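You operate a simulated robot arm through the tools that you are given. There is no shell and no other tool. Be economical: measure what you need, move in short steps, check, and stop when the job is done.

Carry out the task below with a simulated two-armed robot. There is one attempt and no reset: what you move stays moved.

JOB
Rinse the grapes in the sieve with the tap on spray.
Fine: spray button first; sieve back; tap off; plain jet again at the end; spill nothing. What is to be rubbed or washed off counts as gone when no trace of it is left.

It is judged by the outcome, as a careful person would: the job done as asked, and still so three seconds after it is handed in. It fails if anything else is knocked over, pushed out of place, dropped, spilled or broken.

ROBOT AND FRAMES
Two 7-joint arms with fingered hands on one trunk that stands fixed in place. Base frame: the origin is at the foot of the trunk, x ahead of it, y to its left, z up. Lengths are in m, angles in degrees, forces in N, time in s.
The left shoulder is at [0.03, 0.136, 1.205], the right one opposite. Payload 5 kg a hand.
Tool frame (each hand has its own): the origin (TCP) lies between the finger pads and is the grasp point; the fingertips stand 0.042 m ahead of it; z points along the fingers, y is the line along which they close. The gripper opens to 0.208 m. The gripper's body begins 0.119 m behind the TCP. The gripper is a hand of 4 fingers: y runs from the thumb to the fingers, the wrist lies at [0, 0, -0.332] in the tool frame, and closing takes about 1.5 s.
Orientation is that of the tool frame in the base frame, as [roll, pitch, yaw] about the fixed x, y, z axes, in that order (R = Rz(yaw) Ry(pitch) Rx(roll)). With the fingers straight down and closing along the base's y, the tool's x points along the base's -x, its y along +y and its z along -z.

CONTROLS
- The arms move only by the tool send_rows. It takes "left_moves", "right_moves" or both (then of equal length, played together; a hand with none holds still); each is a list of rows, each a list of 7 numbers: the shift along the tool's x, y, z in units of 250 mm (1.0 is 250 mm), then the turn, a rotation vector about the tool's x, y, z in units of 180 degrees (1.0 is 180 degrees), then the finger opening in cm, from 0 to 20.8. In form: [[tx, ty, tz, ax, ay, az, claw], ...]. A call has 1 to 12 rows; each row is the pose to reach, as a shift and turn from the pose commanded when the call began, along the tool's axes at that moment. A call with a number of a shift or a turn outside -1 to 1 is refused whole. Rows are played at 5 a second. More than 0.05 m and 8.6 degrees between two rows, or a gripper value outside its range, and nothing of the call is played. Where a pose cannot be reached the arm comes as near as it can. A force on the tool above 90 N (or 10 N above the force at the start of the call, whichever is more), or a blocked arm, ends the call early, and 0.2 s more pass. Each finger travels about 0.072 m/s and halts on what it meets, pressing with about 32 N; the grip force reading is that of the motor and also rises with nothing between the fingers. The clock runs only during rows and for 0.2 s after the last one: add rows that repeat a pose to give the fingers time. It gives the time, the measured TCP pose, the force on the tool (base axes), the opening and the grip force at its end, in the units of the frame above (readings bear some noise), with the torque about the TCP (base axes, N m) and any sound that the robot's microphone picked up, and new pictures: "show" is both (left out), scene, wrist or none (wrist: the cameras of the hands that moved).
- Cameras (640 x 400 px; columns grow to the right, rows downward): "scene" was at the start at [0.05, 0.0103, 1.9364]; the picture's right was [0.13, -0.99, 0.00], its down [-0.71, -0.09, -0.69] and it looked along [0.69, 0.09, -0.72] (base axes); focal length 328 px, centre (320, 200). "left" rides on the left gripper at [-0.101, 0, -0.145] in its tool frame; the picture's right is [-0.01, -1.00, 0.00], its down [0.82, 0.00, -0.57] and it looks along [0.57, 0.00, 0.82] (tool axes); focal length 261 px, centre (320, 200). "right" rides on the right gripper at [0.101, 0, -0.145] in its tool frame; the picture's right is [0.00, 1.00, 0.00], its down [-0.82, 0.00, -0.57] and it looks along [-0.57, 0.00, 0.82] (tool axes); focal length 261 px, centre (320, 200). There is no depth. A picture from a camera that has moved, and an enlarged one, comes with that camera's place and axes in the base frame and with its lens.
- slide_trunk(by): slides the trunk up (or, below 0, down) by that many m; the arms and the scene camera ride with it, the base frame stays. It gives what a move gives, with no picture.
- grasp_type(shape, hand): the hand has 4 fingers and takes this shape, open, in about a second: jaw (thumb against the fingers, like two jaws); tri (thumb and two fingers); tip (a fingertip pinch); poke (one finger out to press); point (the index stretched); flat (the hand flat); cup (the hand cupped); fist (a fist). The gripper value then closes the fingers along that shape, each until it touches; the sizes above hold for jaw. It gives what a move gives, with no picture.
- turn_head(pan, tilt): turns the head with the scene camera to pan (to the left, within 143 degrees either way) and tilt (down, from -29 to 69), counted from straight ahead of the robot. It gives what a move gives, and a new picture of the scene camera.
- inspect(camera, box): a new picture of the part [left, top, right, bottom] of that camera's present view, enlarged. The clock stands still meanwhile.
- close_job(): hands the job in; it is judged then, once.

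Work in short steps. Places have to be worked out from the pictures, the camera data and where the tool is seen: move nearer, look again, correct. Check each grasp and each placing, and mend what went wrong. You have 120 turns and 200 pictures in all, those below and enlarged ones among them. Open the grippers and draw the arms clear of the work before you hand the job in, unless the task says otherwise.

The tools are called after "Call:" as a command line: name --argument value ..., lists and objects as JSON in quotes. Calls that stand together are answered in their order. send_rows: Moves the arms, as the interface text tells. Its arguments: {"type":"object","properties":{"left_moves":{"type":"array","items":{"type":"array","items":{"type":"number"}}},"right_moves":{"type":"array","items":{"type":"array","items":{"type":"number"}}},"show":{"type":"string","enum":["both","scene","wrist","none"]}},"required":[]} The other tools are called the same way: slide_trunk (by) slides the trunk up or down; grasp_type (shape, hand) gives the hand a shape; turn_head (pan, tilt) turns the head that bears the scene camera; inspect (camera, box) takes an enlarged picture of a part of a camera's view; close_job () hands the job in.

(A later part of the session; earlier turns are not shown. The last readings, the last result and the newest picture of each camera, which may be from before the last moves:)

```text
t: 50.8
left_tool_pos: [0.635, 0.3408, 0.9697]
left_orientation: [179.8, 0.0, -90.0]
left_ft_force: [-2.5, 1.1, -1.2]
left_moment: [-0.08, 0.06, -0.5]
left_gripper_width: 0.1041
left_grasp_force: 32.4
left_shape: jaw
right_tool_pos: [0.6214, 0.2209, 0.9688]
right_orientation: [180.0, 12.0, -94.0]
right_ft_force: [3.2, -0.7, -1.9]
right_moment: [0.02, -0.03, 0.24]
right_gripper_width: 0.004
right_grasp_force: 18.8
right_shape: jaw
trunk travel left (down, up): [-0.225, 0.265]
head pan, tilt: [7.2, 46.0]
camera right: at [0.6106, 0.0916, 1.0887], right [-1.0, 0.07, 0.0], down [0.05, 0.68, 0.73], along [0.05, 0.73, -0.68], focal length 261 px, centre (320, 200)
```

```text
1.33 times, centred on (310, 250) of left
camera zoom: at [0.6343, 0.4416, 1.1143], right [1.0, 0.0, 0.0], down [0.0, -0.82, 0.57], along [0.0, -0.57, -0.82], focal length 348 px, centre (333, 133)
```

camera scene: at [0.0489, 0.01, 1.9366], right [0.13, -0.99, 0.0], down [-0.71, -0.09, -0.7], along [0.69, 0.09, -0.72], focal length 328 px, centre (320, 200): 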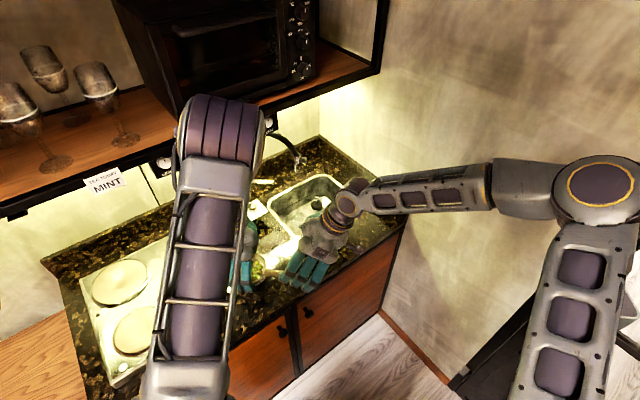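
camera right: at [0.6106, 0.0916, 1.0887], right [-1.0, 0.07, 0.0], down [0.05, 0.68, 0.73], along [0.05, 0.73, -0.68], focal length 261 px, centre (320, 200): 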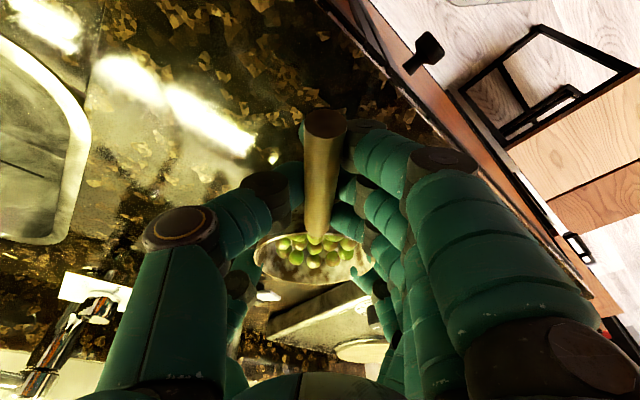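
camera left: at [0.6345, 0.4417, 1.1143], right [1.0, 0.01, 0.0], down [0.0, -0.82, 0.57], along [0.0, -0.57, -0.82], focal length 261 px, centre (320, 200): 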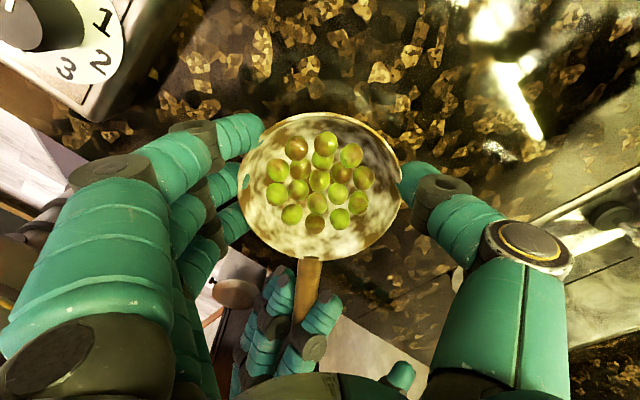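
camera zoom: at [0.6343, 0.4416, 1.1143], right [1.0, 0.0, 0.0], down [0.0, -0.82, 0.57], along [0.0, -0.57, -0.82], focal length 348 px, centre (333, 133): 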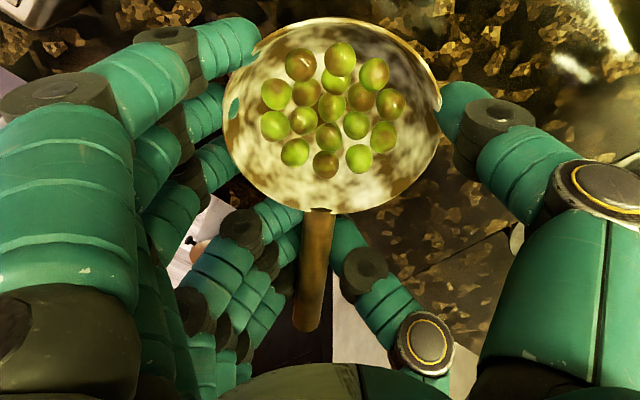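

The fingertips closed beneath the handle rather than pinching its sides – the hand is a bit low. I reopen, raise 1.6 cm and close again while the left still holds the bowl.

Call:
send_rows --right_moves '[[0, 0, 0, 0, 0, 0, 2.5], [0, 0, 0, 0, 0, 0, 5], [0, 0, 0, 0, 0, 0, 7], [0.013, 0, -0.063, 0, 0, 0, 7], [-0.013, 0, -0.063, 0, 0, 0, 7], [-0.013, 0, -0.063, 0, 0, 0, 5], [-0.013, 0, -0.063, 0, 0, 0, 3.5], [-0.013, 0, -0.063, 0, 0, 0, 2.5], [-0.013, 0, -0.063, 0, 0, 0, 1.5], [-0.013, 0, -0.063, 0, 0, 0, 1.0], [-0.013, 0, -0.063, 0, 0, 0, 1.0]]' --show "wrist"

Call:
inspect --camera "right" --box '[220, 80, 460, 280]'

```text
t: 53.2
left_tool_pos: [0.6362, 0.3409, 0.97]
left_orientation: [179.9, 0.1, -90.0]
left_ft_force: [-1.6, 0.1, -2.5]
left_moment: [-0.05, 0.01, -0.13]
left_gripper_width: 0.1041
left_grasp_force: 31.9
left_shape: jaw
right_tool_pos: [0.6216, 0.2197, 0.9847]
right_orientation: [180.0, 12.2, -94.1]
right_ft_force: [2.8, -0.5, -0.2]
right_moment: [0.08, -0.05, -0.22]
right_gripper_width: 0.0148
right_grasp_force: 31.7
right_shape: jaw
trunk travel left (down, up): [-0.225, 0.265]
head pan, tilt: [7.2, 46.0]
camera right: at [0.6105, 0.0914, 1.1044], right [-1.0, 0.07, 0.0], down [0.05, 0.68, 0.73], along [0.05, 0.73, -0.68], focal length 261 px, centre (320, 200)
```

right: 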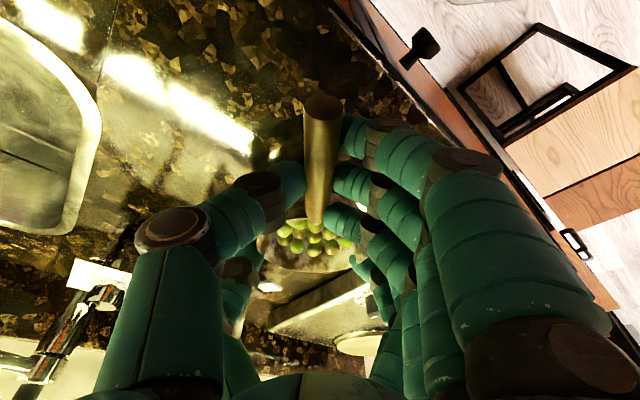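

```text
2.00 times, centred on (340, 180) of right
camera zoom: at [0.6105, 0.0914, 1.1044], right [-1.0, 0.07, 0.0], down [0.05, 0.68, 0.73], along [0.05, 0.73, -0.68], focal length 521 px, centre (280, 240)
```

zoom: 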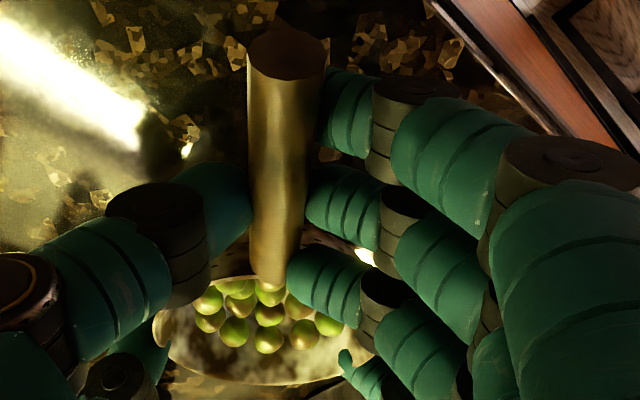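

Now thumb and three fingers pinch the handle along its length at 32 N. I release the left hand and lift it clear straight up.

Call:
send_rows --left_moves '[[0, 0, 0, 0, 0, 0, 13], [0, 0, 0, 0, 0, 0, 16], [0, 0, 0, 0, 0, 0, 19], [0, 0, 0, 0, 0, 0, 20.8], [0, 0, 0, 0, 0, 0, 20.8], [0, 0, -0.15, 0, 0, 0, 20.8], [0, 0, -0.3, 0, 0, 0, 20.8], [0, 0, -0.45, 0, 0, 0, 20.8], [0, 0, -0.6, 0, 0, 0, 20.8]]' --show "wrist"

```text
t: 55.2
left_tool_pos: [0.6349, 0.3394, 1.1201]
left_orientation: [180.0, 0.0, -89.9]
left_ft_force: [0.0, 0.8, 0.0]
left_moment: [0.01, -0.08, 0.0]
left_gripper_width: 0.208
left_grasp_force: 0.0
left_shape: jaw
right_tool_pos: [0.6208, 0.2202, 0.9836]
right_orientation: [-180.0, 12.1, -94.0]
right_ft_force: [-0.3, -1.7, 0.8]
right_moment: [0.11, -0.05, -0.05]
right_gripper_width: 0.0143
right_grasp_force: 31.5
right_shape: jaw
trunk travel left (down, up): [-0.225, 0.265]
head pan, tilt: [7.2, 46.0]
camera left: at [0.6339, 0.4413, 1.2644], right [1.0, 0.01, 0.0], down [0.0, -0.82, 0.57], along [0.0, -0.57, -0.82], focal length 261 px, centre (320, 200)
```

left: 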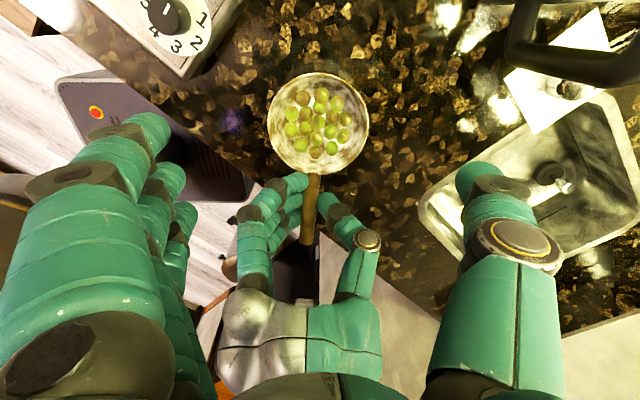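

Clear. I lift the sieve 3 cm with the right hand and check the tilt.

Call:
send_rows --right_moves '[[-0.006, 0, -0.03, 0, 0, 0, 0.8], [-0.012, 0, -0.06, 0, 0, 0, 0.5], [-0.018, 0, -0.09, 0, 0, 0, 0.5], [-0.025, 0, -0.117, 0, 0, 0, 0.5], [-0.025, 0, -0.117, 0, 0, 0, 0.5]]' --show "wrist"

Call:
inspect --camera "left" --box '[200, 40, 440, 260]'

```text
t: 56.4
left_tool_pos: [0.6357, 0.3411, 1.1187]
left_orientation: [-179.9, 0.0, -90.1]
left_ft_force: [-0.2, 0.4, -0.1]
left_moment: [0.0, 0.06, 0.0]
left_gripper_width: 0.2079
left_grasp_force: 0.1
left_shape: jaw
right_tool_pos: [0.6206, 0.221, 1.0136]
right_orientation: [180.0, 12.1, -94.0]
right_ft_force: [1.5, 0.3, -1.9]
right_moment: [0.01, 0.06, 0.01]
right_gripper_width: 0.0126
right_grasp_force: 31.9
right_shape: jaw
trunk travel left (down, up): [-0.225, 0.265]
head pan, tilt: [7.2, 46.0]
camera right: at [0.61, 0.0914, 1.1342], right [-1.0, 0.07, 0.0], down [0.05, 0.68, 0.73], along [0.05, 0.73, -0.68], focal length 261 px, centre (320, 200)
```

right: 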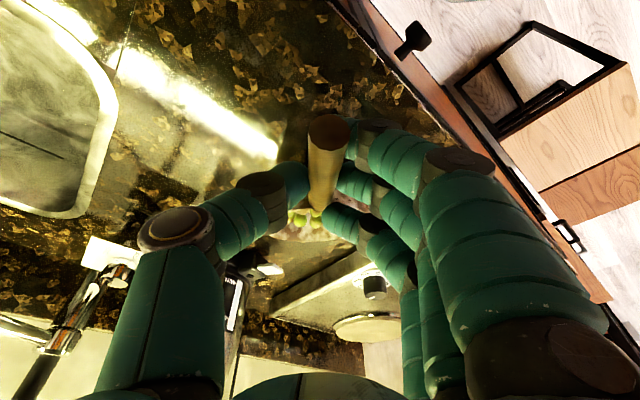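

```text
1.82 times, centred on (320, 150) of left
camera zoom: at [0.635, 0.4415, 1.2637], right [1.0, 0.01, 0.0], down [0.0, -0.82, 0.57], along [0.0, -0.57, -0.82], focal length 474 px, centre (320, 291)
```

zoom: 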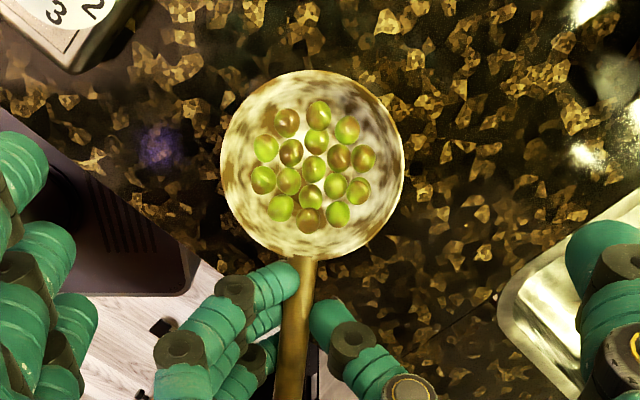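

The sieve sagged some 10–15° nose-down in the grip. I counter-pitch the hand 14° about the handle and check whether the slip has stopped.

Call:
send_rows --right_moves '[[0.014, 0, 0.002, 0, -0.039, 0, 0], [0.029, 0, 0.004, 0, -0.078, 0, 0], [0.029, 0, 0.004, 0, -0.078, 0, 0], [0.029, 0, 0.004, 0, -0.078, 0, 0]]' --show "wrist"

Call:
inspect --camera "left" --box '[200, 40, 440, 260]'

Call:
inspect --camera "scene" --box '[200, 200, 360, 330]'

```text
t: 57.4
left_tool_pos: [0.6369, 0.3411, 1.119]
left_orientation: [179.9, 0.1, -90.0]
left_ft_force: [0.2, 0.7, 0.4]
left_moment: [0.05, 0.0, 0.02]
left_gripper_width: 0.2078
left_grasp_force: 0.0
left_shape: jaw
right_tool_pos: [0.62, 0.2138, 1.0117]
right_orientation: [-180.0, 26.3, -94.1]
right_ft_force: [-0.5, -0.4, -1.1]
right_moment: [-0.06, 0.06, 0.01]
right_gripper_width: 0.0111
right_grasp_force: 31.7
right_shape: jaw
trunk travel left (down, up): [-0.225, 0.265]
head pan, tilt: [7.2, 46.0]
camera right: at [0.6083, 0.0586, 1.0966], right [-1.0, 0.07, 0.0], down [0.04, 0.48, 0.87], along [0.06, 0.87, -0.48], focal length 261 px, centre (320, 200)
```

right: 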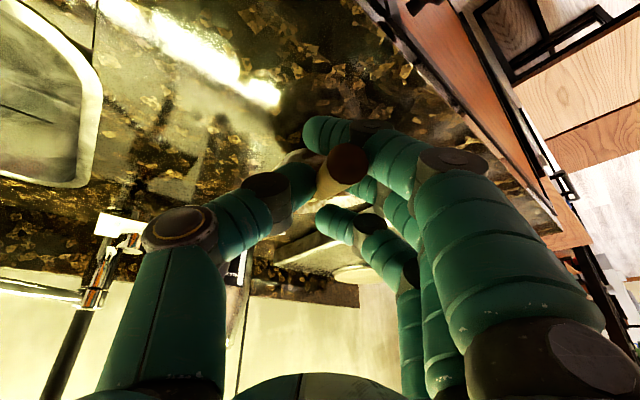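

```text
1.82 times, centred on (320, 150) of left
camera zoom: at [0.6353, 0.4405, 1.2638], right [1.0, 0.0, 0.0], down [0.0, -0.82, 0.57], along [0.0, -0.57, -0.82], focal length 474 px, centre (320, 291)
```

zoom: 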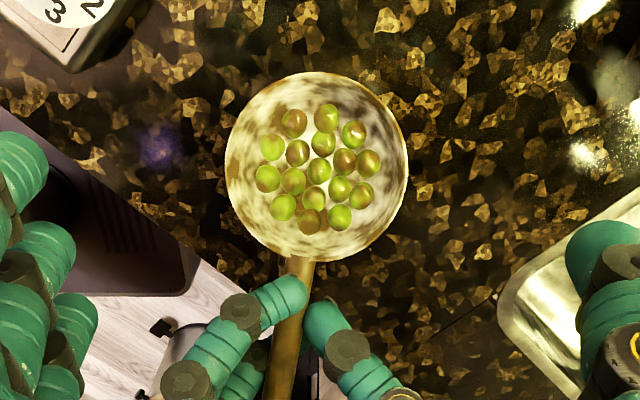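

```text
3.08 times, centred on (280, 265) of scene
camera zoom: at [0.0506, 0.0094, 1.9364], right [0.12, -0.99, 0.0], down [-0.71, -0.09, -0.69], along [0.69, 0.09, -0.72], focal length 1010 px, centre (443, 0)
```

zoom: 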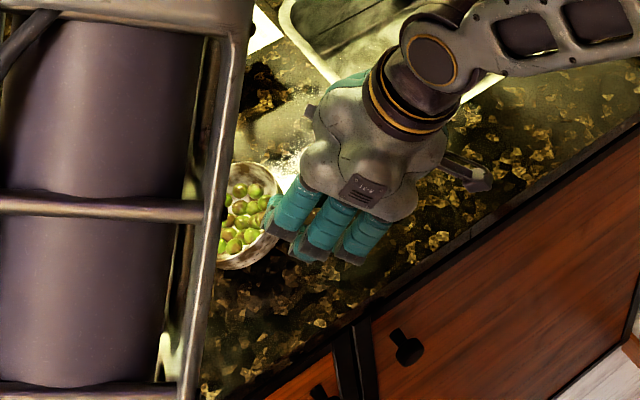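

The fingertip pinch keeps slipping, so friction alone is too weak. New plan: set it down, lift the bowl with the left hand, and regrip the handle from the side with thumb above and fingers below. First I lower it back onto the counter.

Call:
send_rows --right_moves '[[0.018, 0, 0.036, 0, 0, 0, 0], [0.036, 0, 0.072, 0, 0, 0, 0], [0.053, 0, 0.108, 0, 0, 0, 0], [0.053, 0, 0.108, 0, 0, 0, 0]]' --show "none"

Call:
inspect --camera "left" --box '[200, 40, 440, 260]'

```text
t: 58.4
left_tool_pos: [0.635, 0.3393, 1.1199]
left_orientation: [-180.0, 0.0, -90.1]
left_ft_force: [0.1, 0.0, 0.3]
left_moment: [-0.03, 0.0, -0.01]
left_gripper_width: 0.208
left_grasp_force: 0.1
left_shape: jaw
right_tool_pos: [0.619, 0.214, 0.983]
right_orientation: [-179.9, 26.2, -93.9]
right_ft_force: [0.7, -4.6, 14.7]
right_moment: [1.6, -0.39, -0.18]
right_gripper_width: 0.0124
right_grasp_force: 32.0
right_shape: jaw
trunk travel left (down, up): [-0.225, 0.265]
head pan, tilt: [7.2, 46.0]
```

```text
1.82 times, centred on (320, 150) of left
camera zoom: at [0.6342, 0.4409, 1.2644], right [1.0, 0.01, 0.0], down [0.0, -0.82, 0.57], along [0.0, -0.57, -0.82], focal length 474 px, centre (320, 291)
```

zoom: 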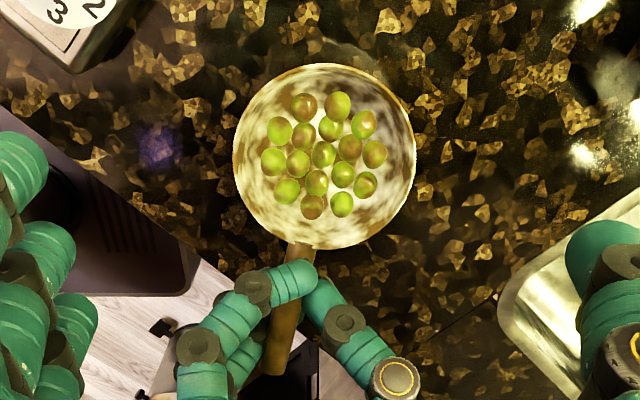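

Pressing on the counter shows the grip resists 1.6 Nm, so it has settled into a stiff wedge and isn't slipping under weight. I lift again and counter-pitch another 12° to see if the bowl follows.

Call:
send_rows --right_moves '[[-0.027, 0, -0.054, 0, 0, 0, 0], [-0.053, 0, -0.108, 0, 0, 0, 0], [-0.07, 0, -0.144, 0, 0, 0, 0], [-0.055, 0, -0.142, 0, -0.033, 0, 0], [-0.04, 0, -0.14, 0, -0.067, 0, 0], [-0.04, 0, -0.14, 0, -0.067, 0, 0]]' --show "wrist"

Call:
inspect --camera "left" --box '[200, 40, 440, 260]'

```text
t: 59.8
left_tool_pos: [0.6351, 0.3421, 1.1199]
left_orientation: [-180.0, 0.0, -89.9]
left_ft_force: [0.6, 0.3, -0.3]
left_moment: [-0.04, -0.04, -0.01]
left_gripper_width: 0.2077
left_grasp_force: 0.1
left_shape: jaw
right_tool_pos: [0.6194, 0.2082, 1.0179]
right_orientation: [-180.0, 38.2, -93.8]
right_ft_force: [-0.5, 0.7, -2.6]
right_moment: [-0.25, -0.02, 0.0]
right_gripper_width: 0.0106
right_grasp_force: 32.1
right_shape: jaw
trunk travel left (down, up): [-0.225, 0.265]
head pan, tilt: [7.2, 46.0]
camera right: at [0.6056, 0.0398, 1.0688], right [-1.0, 0.07, 0.0], down [0.02, 0.29, 0.96], along [0.07, 0.95, -0.29], focal length 261 px, centre (320, 200)
```

right: 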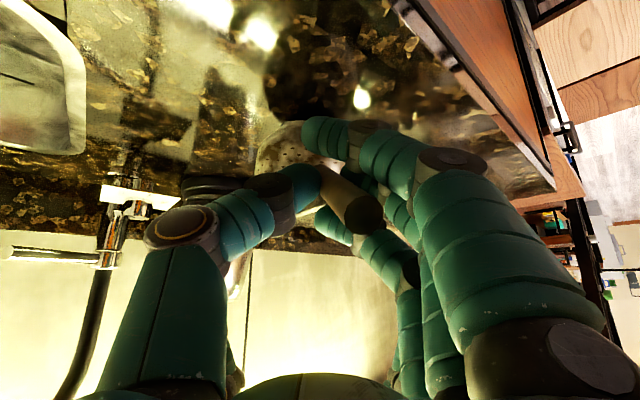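

```text
1.82 times, centred on (320, 150) of left
camera zoom: at [0.6345, 0.4427, 1.2637], right [1.0, 0.01, 0.0], down [0.0, -0.82, 0.57], along [0.0, -0.57, -0.82], focal length 474 px, centre (320, 291)
```

zoom: 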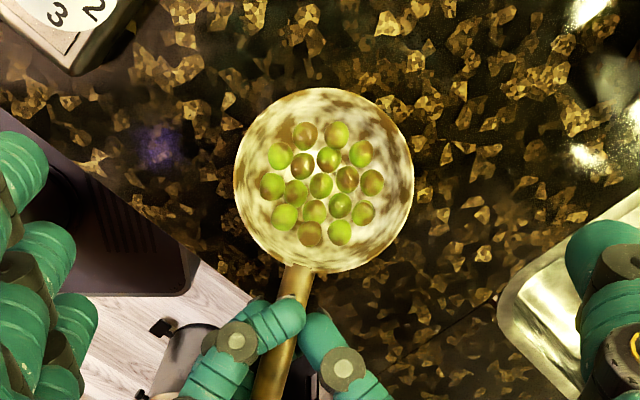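

The sieve swings like on a hinge, so this grip won't do. I lower it back until level on the counter.

Call:
send_rows --right_moves '[[0.023, 0, 0.029, 0, 0, 0, 0], [0.046, 0, 0.058, 0, 0, 0, 0], [0.069, 0, 0.087, 0, 0, 0, 0], [0.08, 0, 0.102, 0, 0, 0, 0], [0.0915, 0, 0.1163, 0, 0, 0, 0]]' --show "wrist"

Call:
inspect --camera "left" --box '[200, 40, 440, 260]'

```text
t: 61.0
left_tool_pos: [0.6359, 0.3411, 1.1188]
left_orientation: [-180.0, -0.1, -89.9]
left_ft_force: [-1.1, 0.5, 0.1]
left_moment: [0.02, 0.01, 0.03]
left_gripper_width: 0.2077
left_grasp_force: 0.0
left_shape: jaw
right_tool_pos: [0.6192, 0.2061, 0.9815]
right_orientation: [-179.9, 38.3, -94.0]
right_ft_force: [0.5, -5.8, 12.1]
right_moment: [1.17, -0.41, -0.2]
right_gripper_width: 0.012
right_grasp_force: 32.1
right_shape: jaw
trunk travel left (down, up): [-0.225, 0.265]
head pan, tilt: [7.2, 46.0]
camera right: at [0.6064, 0.038, 1.0331], right [-1.0, 0.07, 0.0], down [0.02, 0.29, 0.96], along [0.07, 0.95, -0.29], focal length 261 px, centre (320, 200)
```

right: 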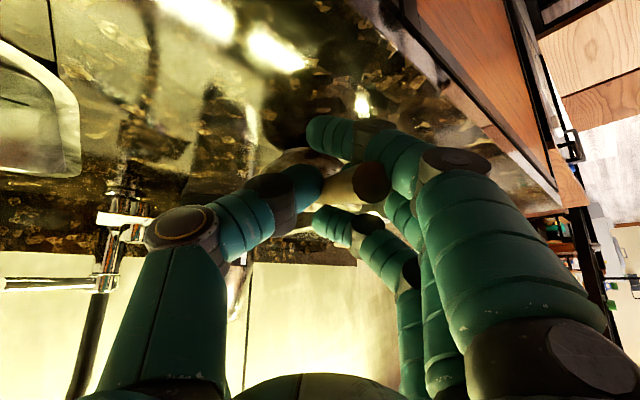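

```text
1.82 times, centred on (320, 150) of left
camera zoom: at [0.6345, 0.4406, 1.2644], right [1.0, 0.0, 0.0], down [0.0, -0.82, 0.57], along [0.0, -0.57, -0.82], focal length 474 px, centre (320, 291)
```

zoom: 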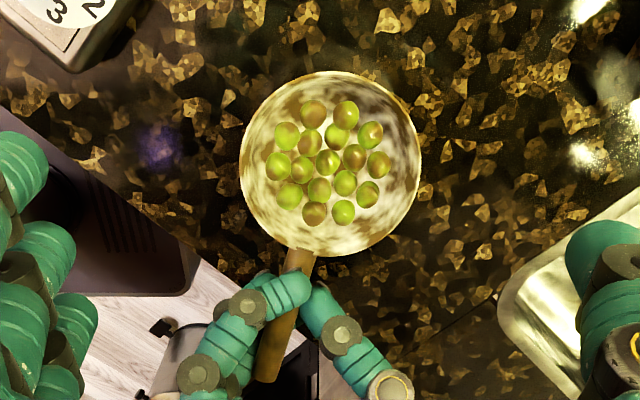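

Bowl centre ≈(0.641, 0.328). The left hand comes down over it again to hold it.

Call:
send_rows --left_moves '[[0.044, -0.022, 0.15, 0, 0, 0, 20.8], [0.044, -0.022, 0.3, 0, 0, 0, 20.8], [0.044, -0.022, 0.45, 0, 0, 0, 20.8], [0.044, -0.022, 0.592, 0, 0, 0, 20.8], [0.044, -0.022, 0.592, 0, 0, 0, 18], [0.044, -0.022, 0.592, 0, 0, 0, 15.5], [0.044, -0.022, 0.592, 0, 0, 0, 13.5], [0.044, -0.022, 0.592, 0, 0, 0, 12], [0.044, -0.022, 0.592, 0, 0, 0, 11], [0.044, -0.022, 0.592, 0, 0, 0, 10], [0.044, -0.022, 0.592, 0, 0, 0, 10]]' --show "wrist"

```text
t: 63.4
left_tool_pos: [0.6424, 0.3296, 0.9704]
left_orientation: [-180.0, 0.1, -90.0]
left_ft_force: [2.2, 0.1, 0.1]
left_moment: [0.03, 0.04, 0.11]
left_gripper_width: 0.1099
left_grasp_force: 32.1
left_shape: jaw
right_tool_pos: [0.6183, 0.208, 0.9814]
right_orientation: [179.9, 38.2, -94.0]
right_ft_force: [0.2, -1.2, 8.2]
right_moment: [1.18, -0.44, -0.21]
right_gripper_width: 0.0118
right_grasp_force: 32.1
right_shape: jaw
trunk travel left (down, up): [-0.225, 0.265]
head pan, tilt: [7.2, 46.0]
camera left: at [0.6403, 0.4298, 1.1155], right [1.0, 0.01, 0.0], down [0.0, -0.82, 0.57], along [0.0, -0.57, -0.82], focal length 261 px, centre (320, 200)
```

left: 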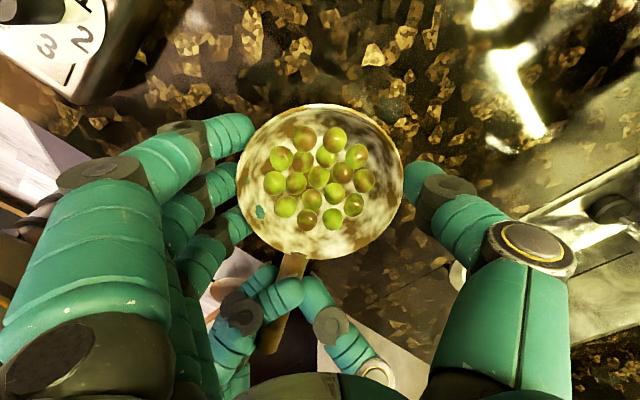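

Bowl held at 32 N. I open the right hand fully and withdraw along the handle.

Call:
send_rows --right_moves '[[0, 0, 0, 0, 0, 0, 3], [0, 0, 0, 0, 0, 0, 6], [0, 0, 0, 0, 0, 0, 9], [0, 0, 0, 0, 0, 0, 12], [0, 0, 0, 0, 0, 0, 15], [0, 0, 0, 0, 0, 0, 15], [0.06, 0.019, -0.048, 0, 0, 0, 15], [0.122, 0.037, -0.096, 0, 0, 0, 15], [0.183, 0.056, -0.144, 0, 0, 0, 15], [0.244, 0.074, -0.192, 0, 0, 0, 15], [0.305, 0.093, -0.24, 0, 0, 0, 15]]' --show "wrist"

Call:
inspect --camera "left" --box '[0, 0, 640, 400]'

```text
t: 65.8
left_tool_pos: [0.6417, 0.3286, 0.9722]
left_orientation: [-180.0, 0.0, -89.9]
left_ft_force: [-0.4, -0.1, 0.1]
left_moment: [0.15, -0.04, 0.04]
left_gripper_width: 0.1096
left_grasp_force: 31.9
left_shape: jaw
right_tool_pos: [0.5887, 0.1124, 0.9812]
right_orientation: [-180.0, 38.2, -93.9]
right_ft_force: [0.3, -1.5, -0.7]
right_moment: [-0.01, 0.0, 0.0]
right_gripper_width: 0.1495
right_grasp_force: 0.0
right_shape: jaw
trunk travel left (down, up): [-0.225, 0.265]
head pan, tilt: [7.2, 46.0]
camera right: at [0.5758, -0.0568, 1.0319], right [-1.0, 0.07, 0.0], down [0.02, 0.29, 0.96], along [0.07, 0.95, -0.29], focal length 261 px, centre (320, 200)
```

right: 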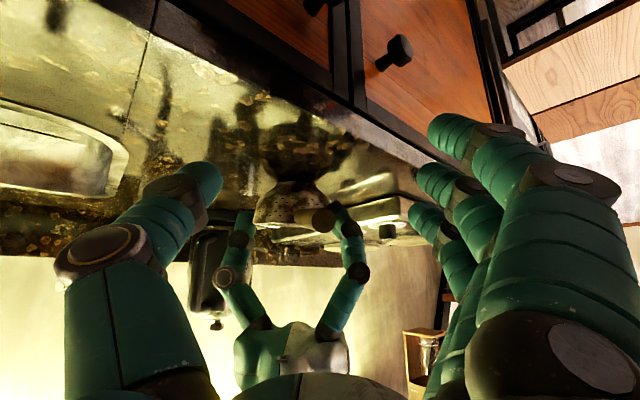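

```text
1.00 times, centred on (320, 200) of left (not enlarged: the box is as wide or as high as the picture)
camera zoom: at [0.6402, 0.4294, 1.1158], right [1.0, 0.01, 0.0], down [0.0, -0.82, 0.57], along [0.0, -0.57, -0.82], focal length 261 px, centre (320, 200)
```

zoom: 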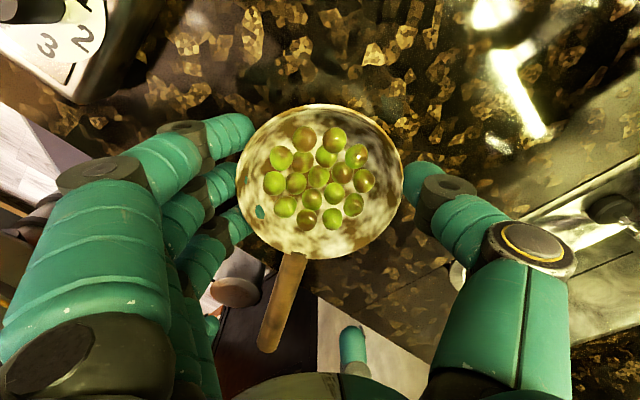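

Right hand is free; the handle end is at about (0.587, 0.153, 0.985). Now the left lifts the sieve 10 cm, while the right backs off.

Call:
send_rows --left_moves '[[0, 0, 0, 0, 0, 0, 9.5], [0, 0, -0.08, 0, 0, 0, 9.5], [0, 0, -0.16, 0, 0, 0, 9.5], [0, 0, -0.24, 0, 0, 0, 9.5], [0, 0, -0.32, 0, 0, 0, 9.5], [0, 0, -0.4, 0, 0, 0, 9.5], [0, 0, -0.4, 0, 0, 0, 9.5]]' --right_moves '[[0.06, 0.026, -0.09, 0, 0, 0, 15], [0.12, 0.053, -0.18, 0, 0, 0, 15], [0.18, 0.08, -0.268, 0, 0, 0, 15], [0.24, 0.105, -0.357, 0, 0, 0, 15], [0.3, 0.13, -0.446, 0, 0, 0, 15], [0.358, 0.158, -0.536, 0, 0, 0, 15], [0.358, 0.158, -0.536, 0, 0, 0, 15]]'

```text
t: 67.4
left_tool_pos: [0.6416, 0.3302, 1.0708]
left_orientation: [179.9, 0.1, -90.0]
left_ft_force: [0.0, 0.1, -3.7]
left_moment: [-0.02, 0.07, 0.0]
left_gripper_width: 0.1093
left_grasp_force: 32.1
left_shape: jaw
right_tool_pos: [0.5406, -0.0367, 1.0304]
right_orientation: [180.0, 38.1, -94.0]
right_ft_force: [0.2, 1.2, 0.0]
right_moment: [-0.03, 0.03, 0.0]
right_gripper_width: 0.1494
right_grasp_force: 0.1
right_shape: jaw
trunk travel left (down, up): [-0.225, 0.265]
head pan, tilt: [7.2, 46.0]
camera scene: at [0.0518, 0.0115, 1.9363], right [0.13, -0.99, 0.0], down [-0.71, -0.09, -0.69], along [0.69, 0.09, -0.72], focal length 328 px, centre (320, 200)
camera right: at [0.5271, -0.2058, 1.081], right [-1.0, 0.07, 0.0], down [0.02, 0.29, 0.96], along [0.07, 0.95, -0.29], focal length 261 px, centre (320, 200)
camera left: at [0.6409, 0.4308, 1.2153], right [1.0, 0.01, 0.0], down [0.01, -0.82, 0.57], along [0.0, -0.57, -0.82], focal length 261 px, centre (320, 200)
```

scene: 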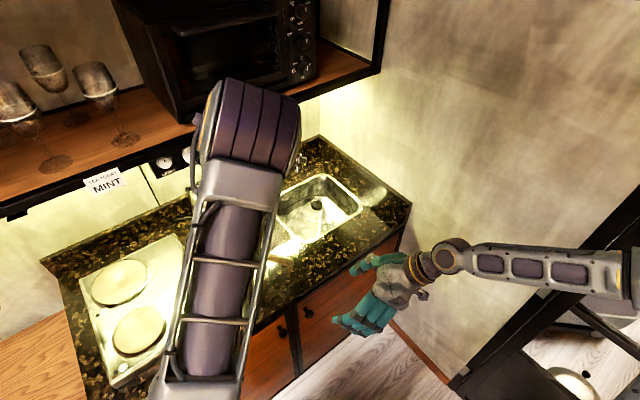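
right: 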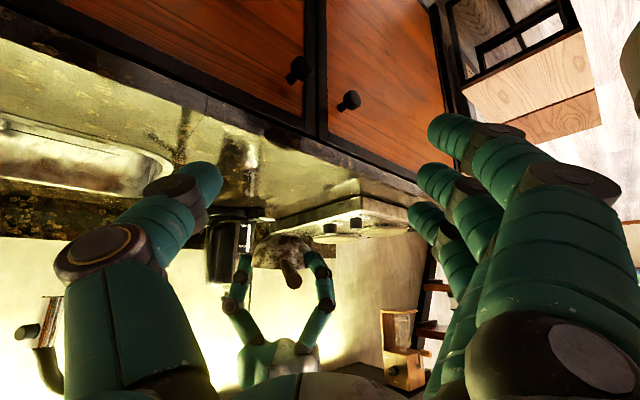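
left: 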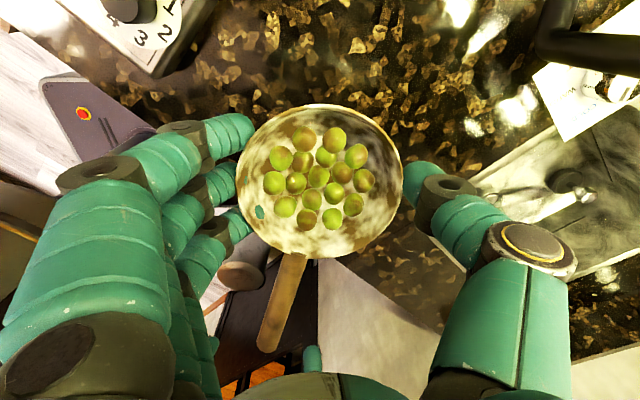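

The left holds the bowl rigidly in the air; the handle points up-back 18° to (0.588, 0.149, 1.08). I move the left hand right and yaw it 45° so the handle is presented to the right hand's side.

Call:
send_rows --left_moves '[[0.09, -0.02, 0, 0, 0, -0.0417, 9.5], [0.185, -0.04, 0, 0, 0, -0.0833, 9.5], [0.28, -0.06, 0, 0, 0, -0.125, 9.5], [0.373, -0.08, 0, 0, 0, -0.1667, 9.5], [0.467, -0.1, 0, 0, 0, -0.2083, 9.5], [0.56, -0.12, 0, 0, 0, -0.25, 9.5], [0.56, -0.12, 0, 0, 0, -0.25, 9.5]]'

```text
t: 69.0
left_tool_pos: [0.674, 0.1842, 1.0713]
left_orientation: [179.8, -0.2, -45.1]
left_ft_force: [-5.5, -2.2, -20.2]
left_moment: [0.62, -0.27, -0.06]
left_gripper_width: 0.1094
left_grasp_force: 31.8
left_shape: jaw
right_tool_pos: [0.5412, -0.039, 1.0282]
right_orientation: [179.9, 38.2, -94.1]
right_ft_force: [0.5, -0.6, 0.7]
right_moment: [0.01, 0.07, 0.07]
right_gripper_width: 0.1494
right_grasp_force: 0.0
right_shape: jaw
trunk travel left (down, up): [-0.225, 0.265]
head pan, tilt: [7.2, 46.0]
camera scene: at [0.0533, 0.0076, 1.9358], right [0.12, -0.99, 0.0], down [-0.71, -0.09, -0.69], along [0.69, 0.09, -0.72], focal length 328 px, centre (320, 200)
camera left: at [0.6024, 0.2573, 1.2148], right [0.7, 0.71, 0.0], down [0.58, -0.57, 0.58], along [0.41, -0.41, -0.82], focal length 261 px, centre (320, 200)
```

scene: 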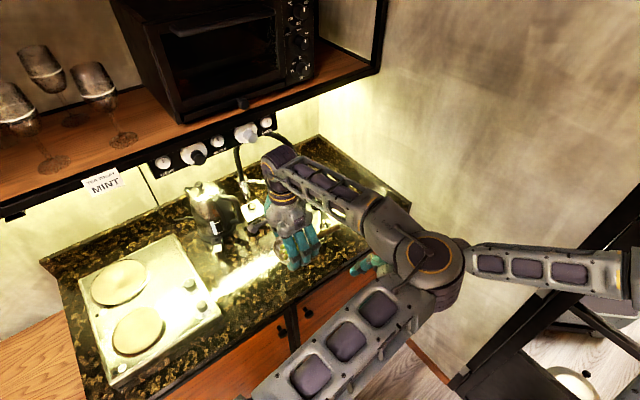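
left: 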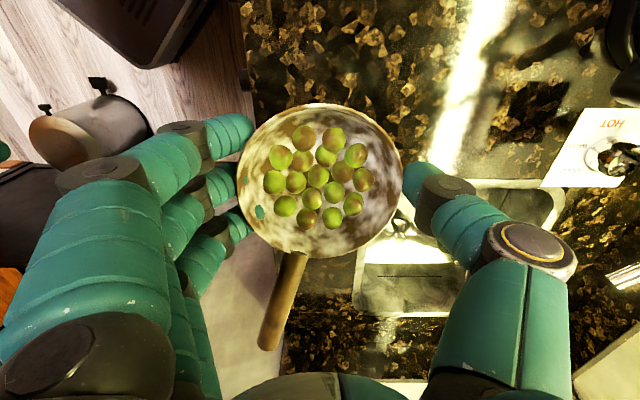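

The left elbow swung over to the right side in this pose, blocking the right arm, so an air handover is out. New idea: set the sieve down near the counter edge with its handle overhanging, so the right hand can grip it thumb-above/fingers-below. I turn the left hand back 40° and move to about (0.73, 0.155), staying in the air.

Call:
send_rows --left_moves '[[0.04, -0.012, 0, 0, 0, 0.037, 9.5], [0.08, -0.023, 0, 0, 0, 0.074, 9.5], [0.12, -0.035, 0, 0, 0, 0.111, 9.5], [0.16, -0.047, 0, 0, 0, 0.148, 9.5], [0.2, -0.058, 0, 0, 0, 0.185, 9.5], [0.24, -0.07, 0, 0, 0, 0.222, 9.5], [0.24, -0.07, 0, 0, 0, 0.222, 9.5]]'

```text
t: 70.6
left_tool_pos: [0.7267, 0.1594, 1.0716]
left_orientation: [-180.0, -0.1, -85.0]
left_ft_force: [0.4, 0.2, -2.8]
left_moment: [0.08, 0.0, -0.01]
left_gripper_width: 0.1089
left_grasp_force: 31.6
left_shape: jaw
right_tool_pos: [0.5399, -0.0382, 1.0278]
right_orientation: [180.0, 38.3, -94.0]
right_ft_force: [-0.6, -0.2, 0.6]
right_moment: [-0.01, -0.02, -0.03]
right_gripper_width: 0.1496
right_grasp_force: 0.1
right_shape: jaw
trunk travel left (down, up): [-0.225, 0.265]
head pan, tilt: [7.2, 46.0]
camera scene: at [0.05, 0.0097, 1.9364], right [0.12, -0.99, 0.0], down [-0.71, -0.09, -0.69], along [0.69, 0.09, -0.72], focal length 328 px, centre (320, 200)
camera left: at [0.7167, 0.2591, 1.2159], right [1.0, 0.09, 0.0], down [0.07, -0.82, 0.57], along [0.05, -0.57, -0.82], focal length 261 px, centre (320, 200)
```

scene: 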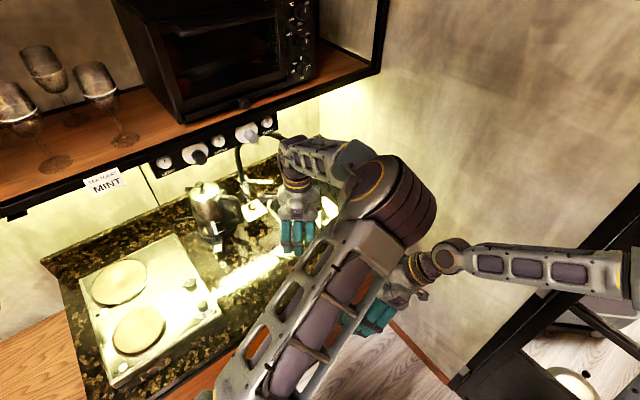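
left: 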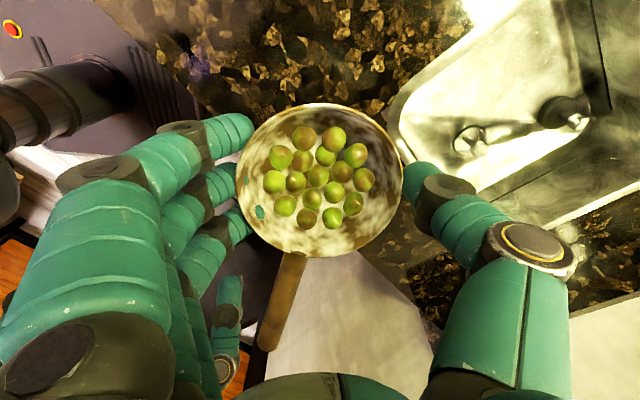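

A better grasp occurs to me: hold the bowl itself from the side with the right hand at a slant (weight centred, so no hinge). I'll set the sieve back at its original place and heading with the left hand; first the yaw and translation.

Call:
send_rows --left_moves '[[-0.087, 0.001, 0, 0, 0, 0.036, 9.5], [-0.174, 0.002, 0, 0, 0, 0.072, 9.5], [-0.261, 0.003, 0, 0, 0, 0.108, 9.5], [-0.348, 0.005, 0, 0, 0, 0.145, 9.5], [-0.435, 0.006, 0, 0, 0, 0.181, 9.5], [-0.522, 0.007, 0, 0, 0, 0.217, 9.5], [-0.522, 0.007, 0, 0, 0, 0.217, 9.5]]'

```text
t: 72.2
left_tool_pos: [0.7135, 0.2885, 1.071]
left_orientation: [-180.0, 0.0, -124.1]
left_ft_force: [0.6, -0.3, -3.1]
left_moment: [0.13, -0.07, -0.03]
left_gripper_width: 0.1091
left_grasp_force: 31.8
left_shape: jaw
right_tool_pos: [0.54, -0.0391, 1.0295]
right_orientation: [180.0, 38.1, -94.0]
right_ft_force: [-0.5, 0.0, 0.1]
right_moment: [0.07, -0.01, -0.01]
right_gripper_width: 0.1495
right_grasp_force: 0.0
right_shape: jaw
trunk travel left (down, up): [-0.225, 0.265]
head pan, tilt: [7.2, 46.0]
camera scene: at [0.0505, 0.0088, 1.9364], right [0.12, -0.99, 0.0], down [-0.71, -0.09, -0.69], along [0.69, 0.09, -0.72], focal length 328 px, centre (320, 200)
camera left: at [0.7693, 0.3716, 1.2159], right [0.83, -0.56, 0.0], down [-0.46, -0.68, 0.57], along [-0.32, -0.47, -0.82], focal length 261 px, centre (320, 200)
```

scene: 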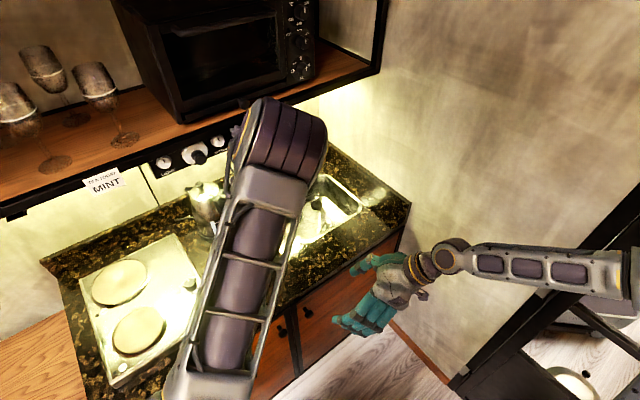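
left: 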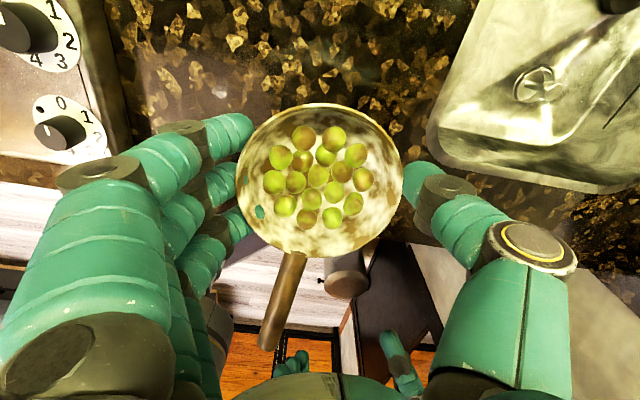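

Now level it (18° about the axis across the handle) and lower it toward the counter.

Call:
send_rows --left_moves '[[0, 0, 0, 0.01, -0.032, 0, 9.5], [0, 0, 0.05, 0.02, -0.064, 0, 9.5], [0, 0, 0.13, 0.03, -0.095, 0, 9.5], [0, 0, 0.21, 0.03, -0.095, 0, 9.5], [0, 0, 0.29, 0.03, -0.095, 0, 9.5], [0, 0, 0.36, 0.03, -0.095, 0, 9.5], [0, 0, 0.36, 0.03, -0.095, 0, 9.5]]' --show "wrist"

Call:
inspect --camera "right" --box '[0, 0, 640, 400]'

```text
t: 73.8
left_tool_pos: [0.713, 0.2897, 0.9816]
left_orientation: [-174.3, 17.1, -123.2]
left_ft_force: [-0.3, -0.6, -3.9]
left_moment: [0.02, -0.04, -0.01]
left_gripper_width: 0.1091
left_grasp_force: 31.7
left_shape: jaw
right_tool_pos: [0.5391, -0.0376, 1.0309]
right_orientation: [-180.0, 38.2, -94.0]
right_ft_force: [-0.6, 0.5, -0.2]
right_moment: [-0.05, 0.01, -0.03]
right_gripper_width: 0.1495
right_grasp_force: 0.0
right_shape: jaw
trunk travel left (down, up): [-0.225, 0.265]
head pan, tilt: [7.2, 46.0]
camera left: at [0.7299, 0.3424, 1.1482], right [0.82, -0.56, 0.09], down [-0.56, -0.77, 0.3], along [-0.1, -0.3, -0.95], focal length 261 px, centre (320, 200)
```

left: 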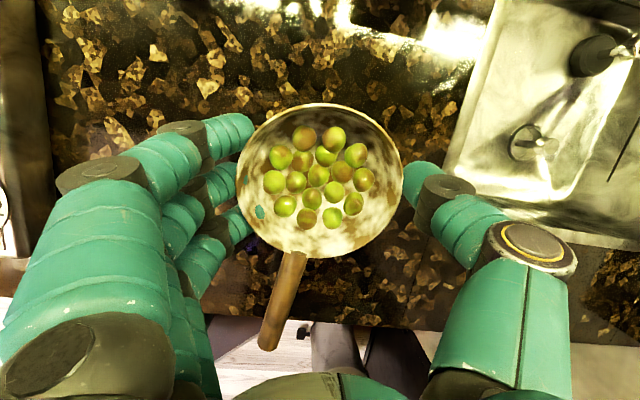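

```text
1.00 times, centred on (320, 200) of right (not enlarged: the box is as wide or as high as the picture)
camera zoom: at [0.526, -0.2067, 1.0814], right [-1.0, 0.07, 0.0], down [0.02, 0.29, 0.96], along [0.07, 0.95, -0.29], focal length 261 px, centre (320, 200)
```

zoom: 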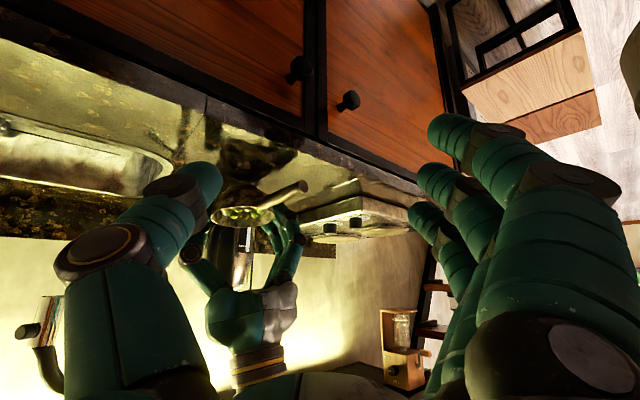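

Bowl looks about level. I lower the last bit vertically in small steps, watching the force.

Call:
send_rows --left_moves '[[0.0047, 0.0015, 0.0152, 0, 0, 0, 9.5], [0.0094, 0.003, 0.0304, 0, 0, 0, 9.5], [0.0142, 0.0045, 0.0456, 0, 0, 0, 9.5], [0.0142, 0.0045, 0.0456, 0, 0, 0, 9.5]]' --show "none"

```text
t: 74.8
left_tool_pos: [0.7126, 0.2898, 0.9709]
left_orientation: [-174.4, 17.2, -123.1]
left_ft_force: [0.6, 1.9, 11.1]
left_moment: [-0.02, 0.15, -0.07]
left_gripper_width: 0.1092
left_grasp_force: 31.8
left_shape: jaw
right_tool_pos: [0.5395, -0.0365, 1.0301]
right_orientation: [179.9, 38.2, -94.0]
right_ft_force: [-0.5, 0.9, -0.3]
right_moment: [0.02, -0.05, 0.01]
right_gripper_width: 0.1495
right_grasp_force: 0.2
right_shape: jaw
trunk travel left (down, up): [-0.225, 0.265]
head pan, tilt: [7.2, 46.0]
```

Bowl rests on the counter (force 11 N). I open the left hand and lift it away vertically.

Call:
send_rows --left_moves '[[0, 0, 0, 0, 0, 0, 12], [0, 0, 0, 0, 0, 0, 15], [0, 0, 0, 0, 0, 0, 18], [0, 0, 0, 0, 0, 0, 20.8], [0, 0, 0, 0, 0, 0, 20.8], [-0.045, -0.014, -0.143, 0, 0, 0, 20.8], [-0.09, -0.028, -0.286, 0, 0, 0, 20.8], [-0.133, -0.042, -0.43, 0, 0, 0, 20.8], [-0.177, -0.056, -0.571, 0, 0, 0, 20.8]]' --show "wrist"

```text
t: 76.8
left_tool_pos: [0.7118, 0.291, 1.1203]
left_orientation: [-174.5, 17.1, -123.3]
left_ft_force: [-1.0, -0.3, -0.1]
left_moment: [0.03, -0.08, -0.03]
left_gripper_width: 0.208
left_grasp_force: 0.1
left_shape: jaw
right_tool_pos: [0.539, -0.0381, 1.0303]
right_orientation: [180.0, 38.2, -94.0]
right_ft_force: [0.3, -0.6, 0.7]
right_moment: [-0.02, -0.07, -0.06]
right_gripper_width: 0.1498
right_grasp_force: 0.1
right_shape: jaw
trunk travel left (down, up): [-0.225, 0.265]
head pan, tilt: [7.2, 46.0]
camera left: at [0.7291, 0.3433, 1.2878], right [0.82, -0.56, 0.09], down [-0.56, -0.77, 0.3], along [-0.1, -0.3, -0.95], focal length 261 px, centre (320, 200)
```

left: 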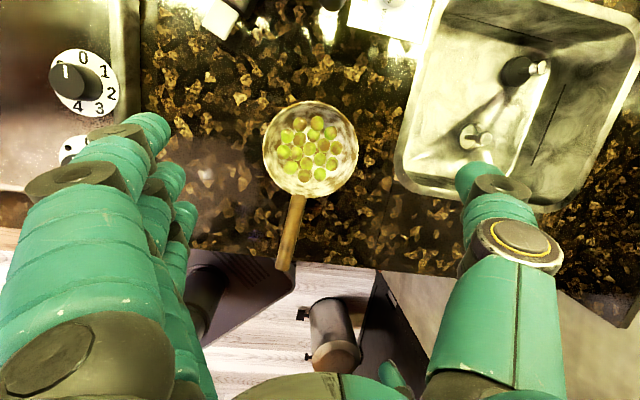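

Bowl now at ≈(0.722, 0.302), handle heading ≈43°, virtually its original place. I take the left arm away: first up and untilted.

Call:
send_rows --left_moves '[[-0.04, -0.012, -0.127, -0.01, 0.032, 0, 20.8], [-0.08, -0.025, -0.253, -0.02, 0.064, 0, 20.8], [-0.118, -0.037, -0.38, -0.03, 0.095, 0, 20.8]]' --show "none"

Call:
send_rows --left_moves '[[0, 0.115, -0.04, 0, 0, 0.039, 20], [-0.001, 0.23, -0.08, 0, 0, 0.078, 18], [-0.002, 0.345, -0.12, 0, 0, 0.117, 16], [-0.003, 0.46, -0.16, 0, 0, 0.156, 12], [-0.004, 0.575, -0.2, 0, 0, 0.194, 8], [-0.005, 0.69, -0.24, 0, 0, 0.233, 5], [-0.006, 0.805, -0.28, 0, 0, 0.272, 2], [-0.006, 0.92, -0.32, 0, 0, 0.311, 0], [-0.006, 0.92, -0.32, 0, 0, 0.311, 0]]' --show "scene"

```text
t: 77.6
left_tool_pos: [0.697, 0.2681, 1.2109]
left_orientation: [179.9, -0.7, -124.4]
left_ft_force: [-45.1, -48.0, 15.7]
left_moment: [9.42, -8.43, 1.07]
left_gripper_width: 0.2081
left_grasp_force: 0.1
left_shape: jaw
right_tool_pos: [0.5359, -0.04, 1.0334]
right_orientation: [-179.6, 38.4, -93.7]
right_ft_force: [-0.5, 1.0, 1.8]
right_moment: [-0.33, 0.02, -0.01]
right_gripper_width: 0.1495
right_grasp_force: 0.1
right_shape: jaw
trunk travel left (down, up): [-0.225, 0.265]
head pan, tilt: [7.2, 46.0]
stopped in row 3 (left hand): the force on the tool passed its limit at 142 N (the readings are from after the stop); the commanded pose is now the measured one
```

```text
t: 78.2
left_tool_pos: [0.6657, 0.2947, 1.2149]
left_orientation: [179.7, -1.2, -135.4]
left_ft_force: [-8.0, -17.7, -8.7]
left_moment: [2.2, -0.86, -0.25]
left_gripper_width: 0.1798
left_grasp_force: 0.0
left_shape: jaw
right_tool_pos: [0.5392, -0.0345, 1.029]
right_orientation: [180.0, 38.2, -93.7]
right_ft_force: [-0.8, 0.4, -0.1]
right_moment: [-0.09, -0.05, -0.05]
right_gripper_width: 0.1494
right_grasp_force: 0.1
right_shape: jaw
trunk travel left (down, up): [-0.225, 0.265]
head pan, tilt: [7.2, 46.0]
stopped in row 2 (left hand): the force on the tool passed its limit at 117 N (the readings are from after the stop); the commanded pose is now the measured one
camera scene: at [0.0505, 0.0118, 1.9364], right [0.13, -0.99, 0.0], down [-0.71, -0.09, -0.69], along [0.69, 0.09, -0.72], focal length 328 px, centre (320, 200)
```

scene: 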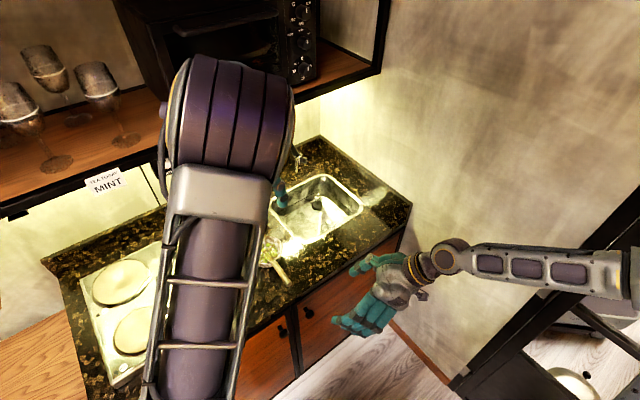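

The left arm bumped something up by the shelf (probably elbow/forearm against the shelf front). I back it toward the robot and away from the shelf, slightly down.

Call:
send_rows --left_moves '[[0.128, 0.041, 0.03, 0, 0, 0, 18], [0.255, 0.083, 0.06, 0, 0, 0, 18], [0.38, 0.125, 0.09, 0, 0, 0, 18], [0.51, 0.166, 0.12, 0, 0, 0, 18]]' --show "scene"

Call:
inspect --camera "scene" --box '[0, 0, 400, 250]'

```text
t: 79.2
left_tool_pos: [0.548, 0.2338, 1.1886]
left_orientation: [179.7, -0.9, -135.1]
left_ft_force: [-0.8, -1.7, 0.5]
left_moment: [0.07, -0.11, -0.02]
left_gripper_width: 0.18
left_grasp_force: 0.1
left_shape: jaw
right_tool_pos: [0.5387, -0.0371, 1.0299]
right_orientation: [-179.9, 38.2, -94.0]
right_ft_force: [0.3, -0.4, 0.4]
right_moment: [0.08, -0.07, -0.01]
right_gripper_width: 0.1494
right_grasp_force: 0.1
right_shape: jaw
trunk travel left (down, up): [-0.225, 0.265]
head pan, tilt: [7.2, 46.0]
camera scene: at [0.0486, 0.0087, 1.9365], right [0.12, -0.99, 0.0], down [-0.71, -0.09, -0.7], along [0.69, 0.09, -0.72], focal length 328 px, centre (320, 200)
```

scene: 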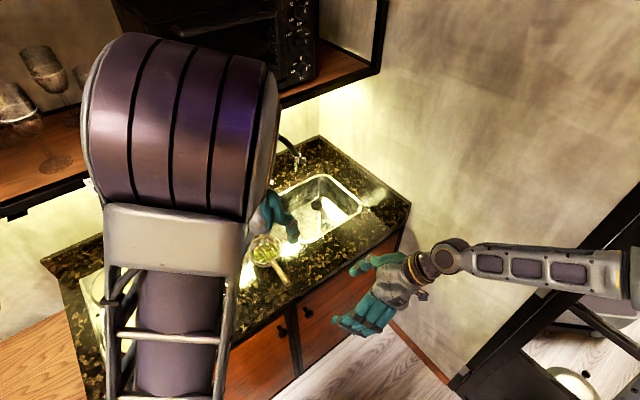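

```text
1.60 times, centred on (200, 125) of scene
camera zoom: at [0.0486, 0.0087, 1.9365], right [0.12, -0.99, 0.0], down [-0.71, -0.09, -0.7], along [0.69, 0.09, -0.72], focal length 525 px, centre (512, 320)
```

zoom: 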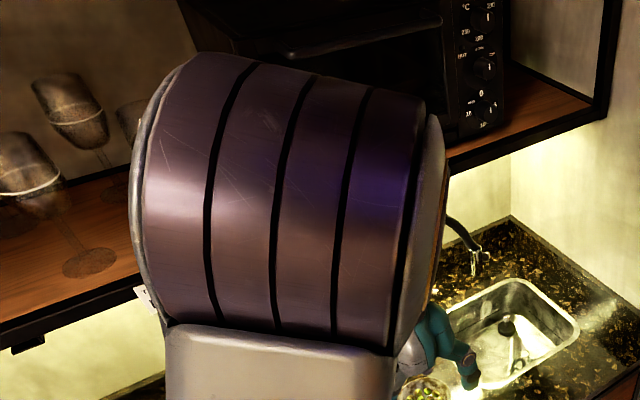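

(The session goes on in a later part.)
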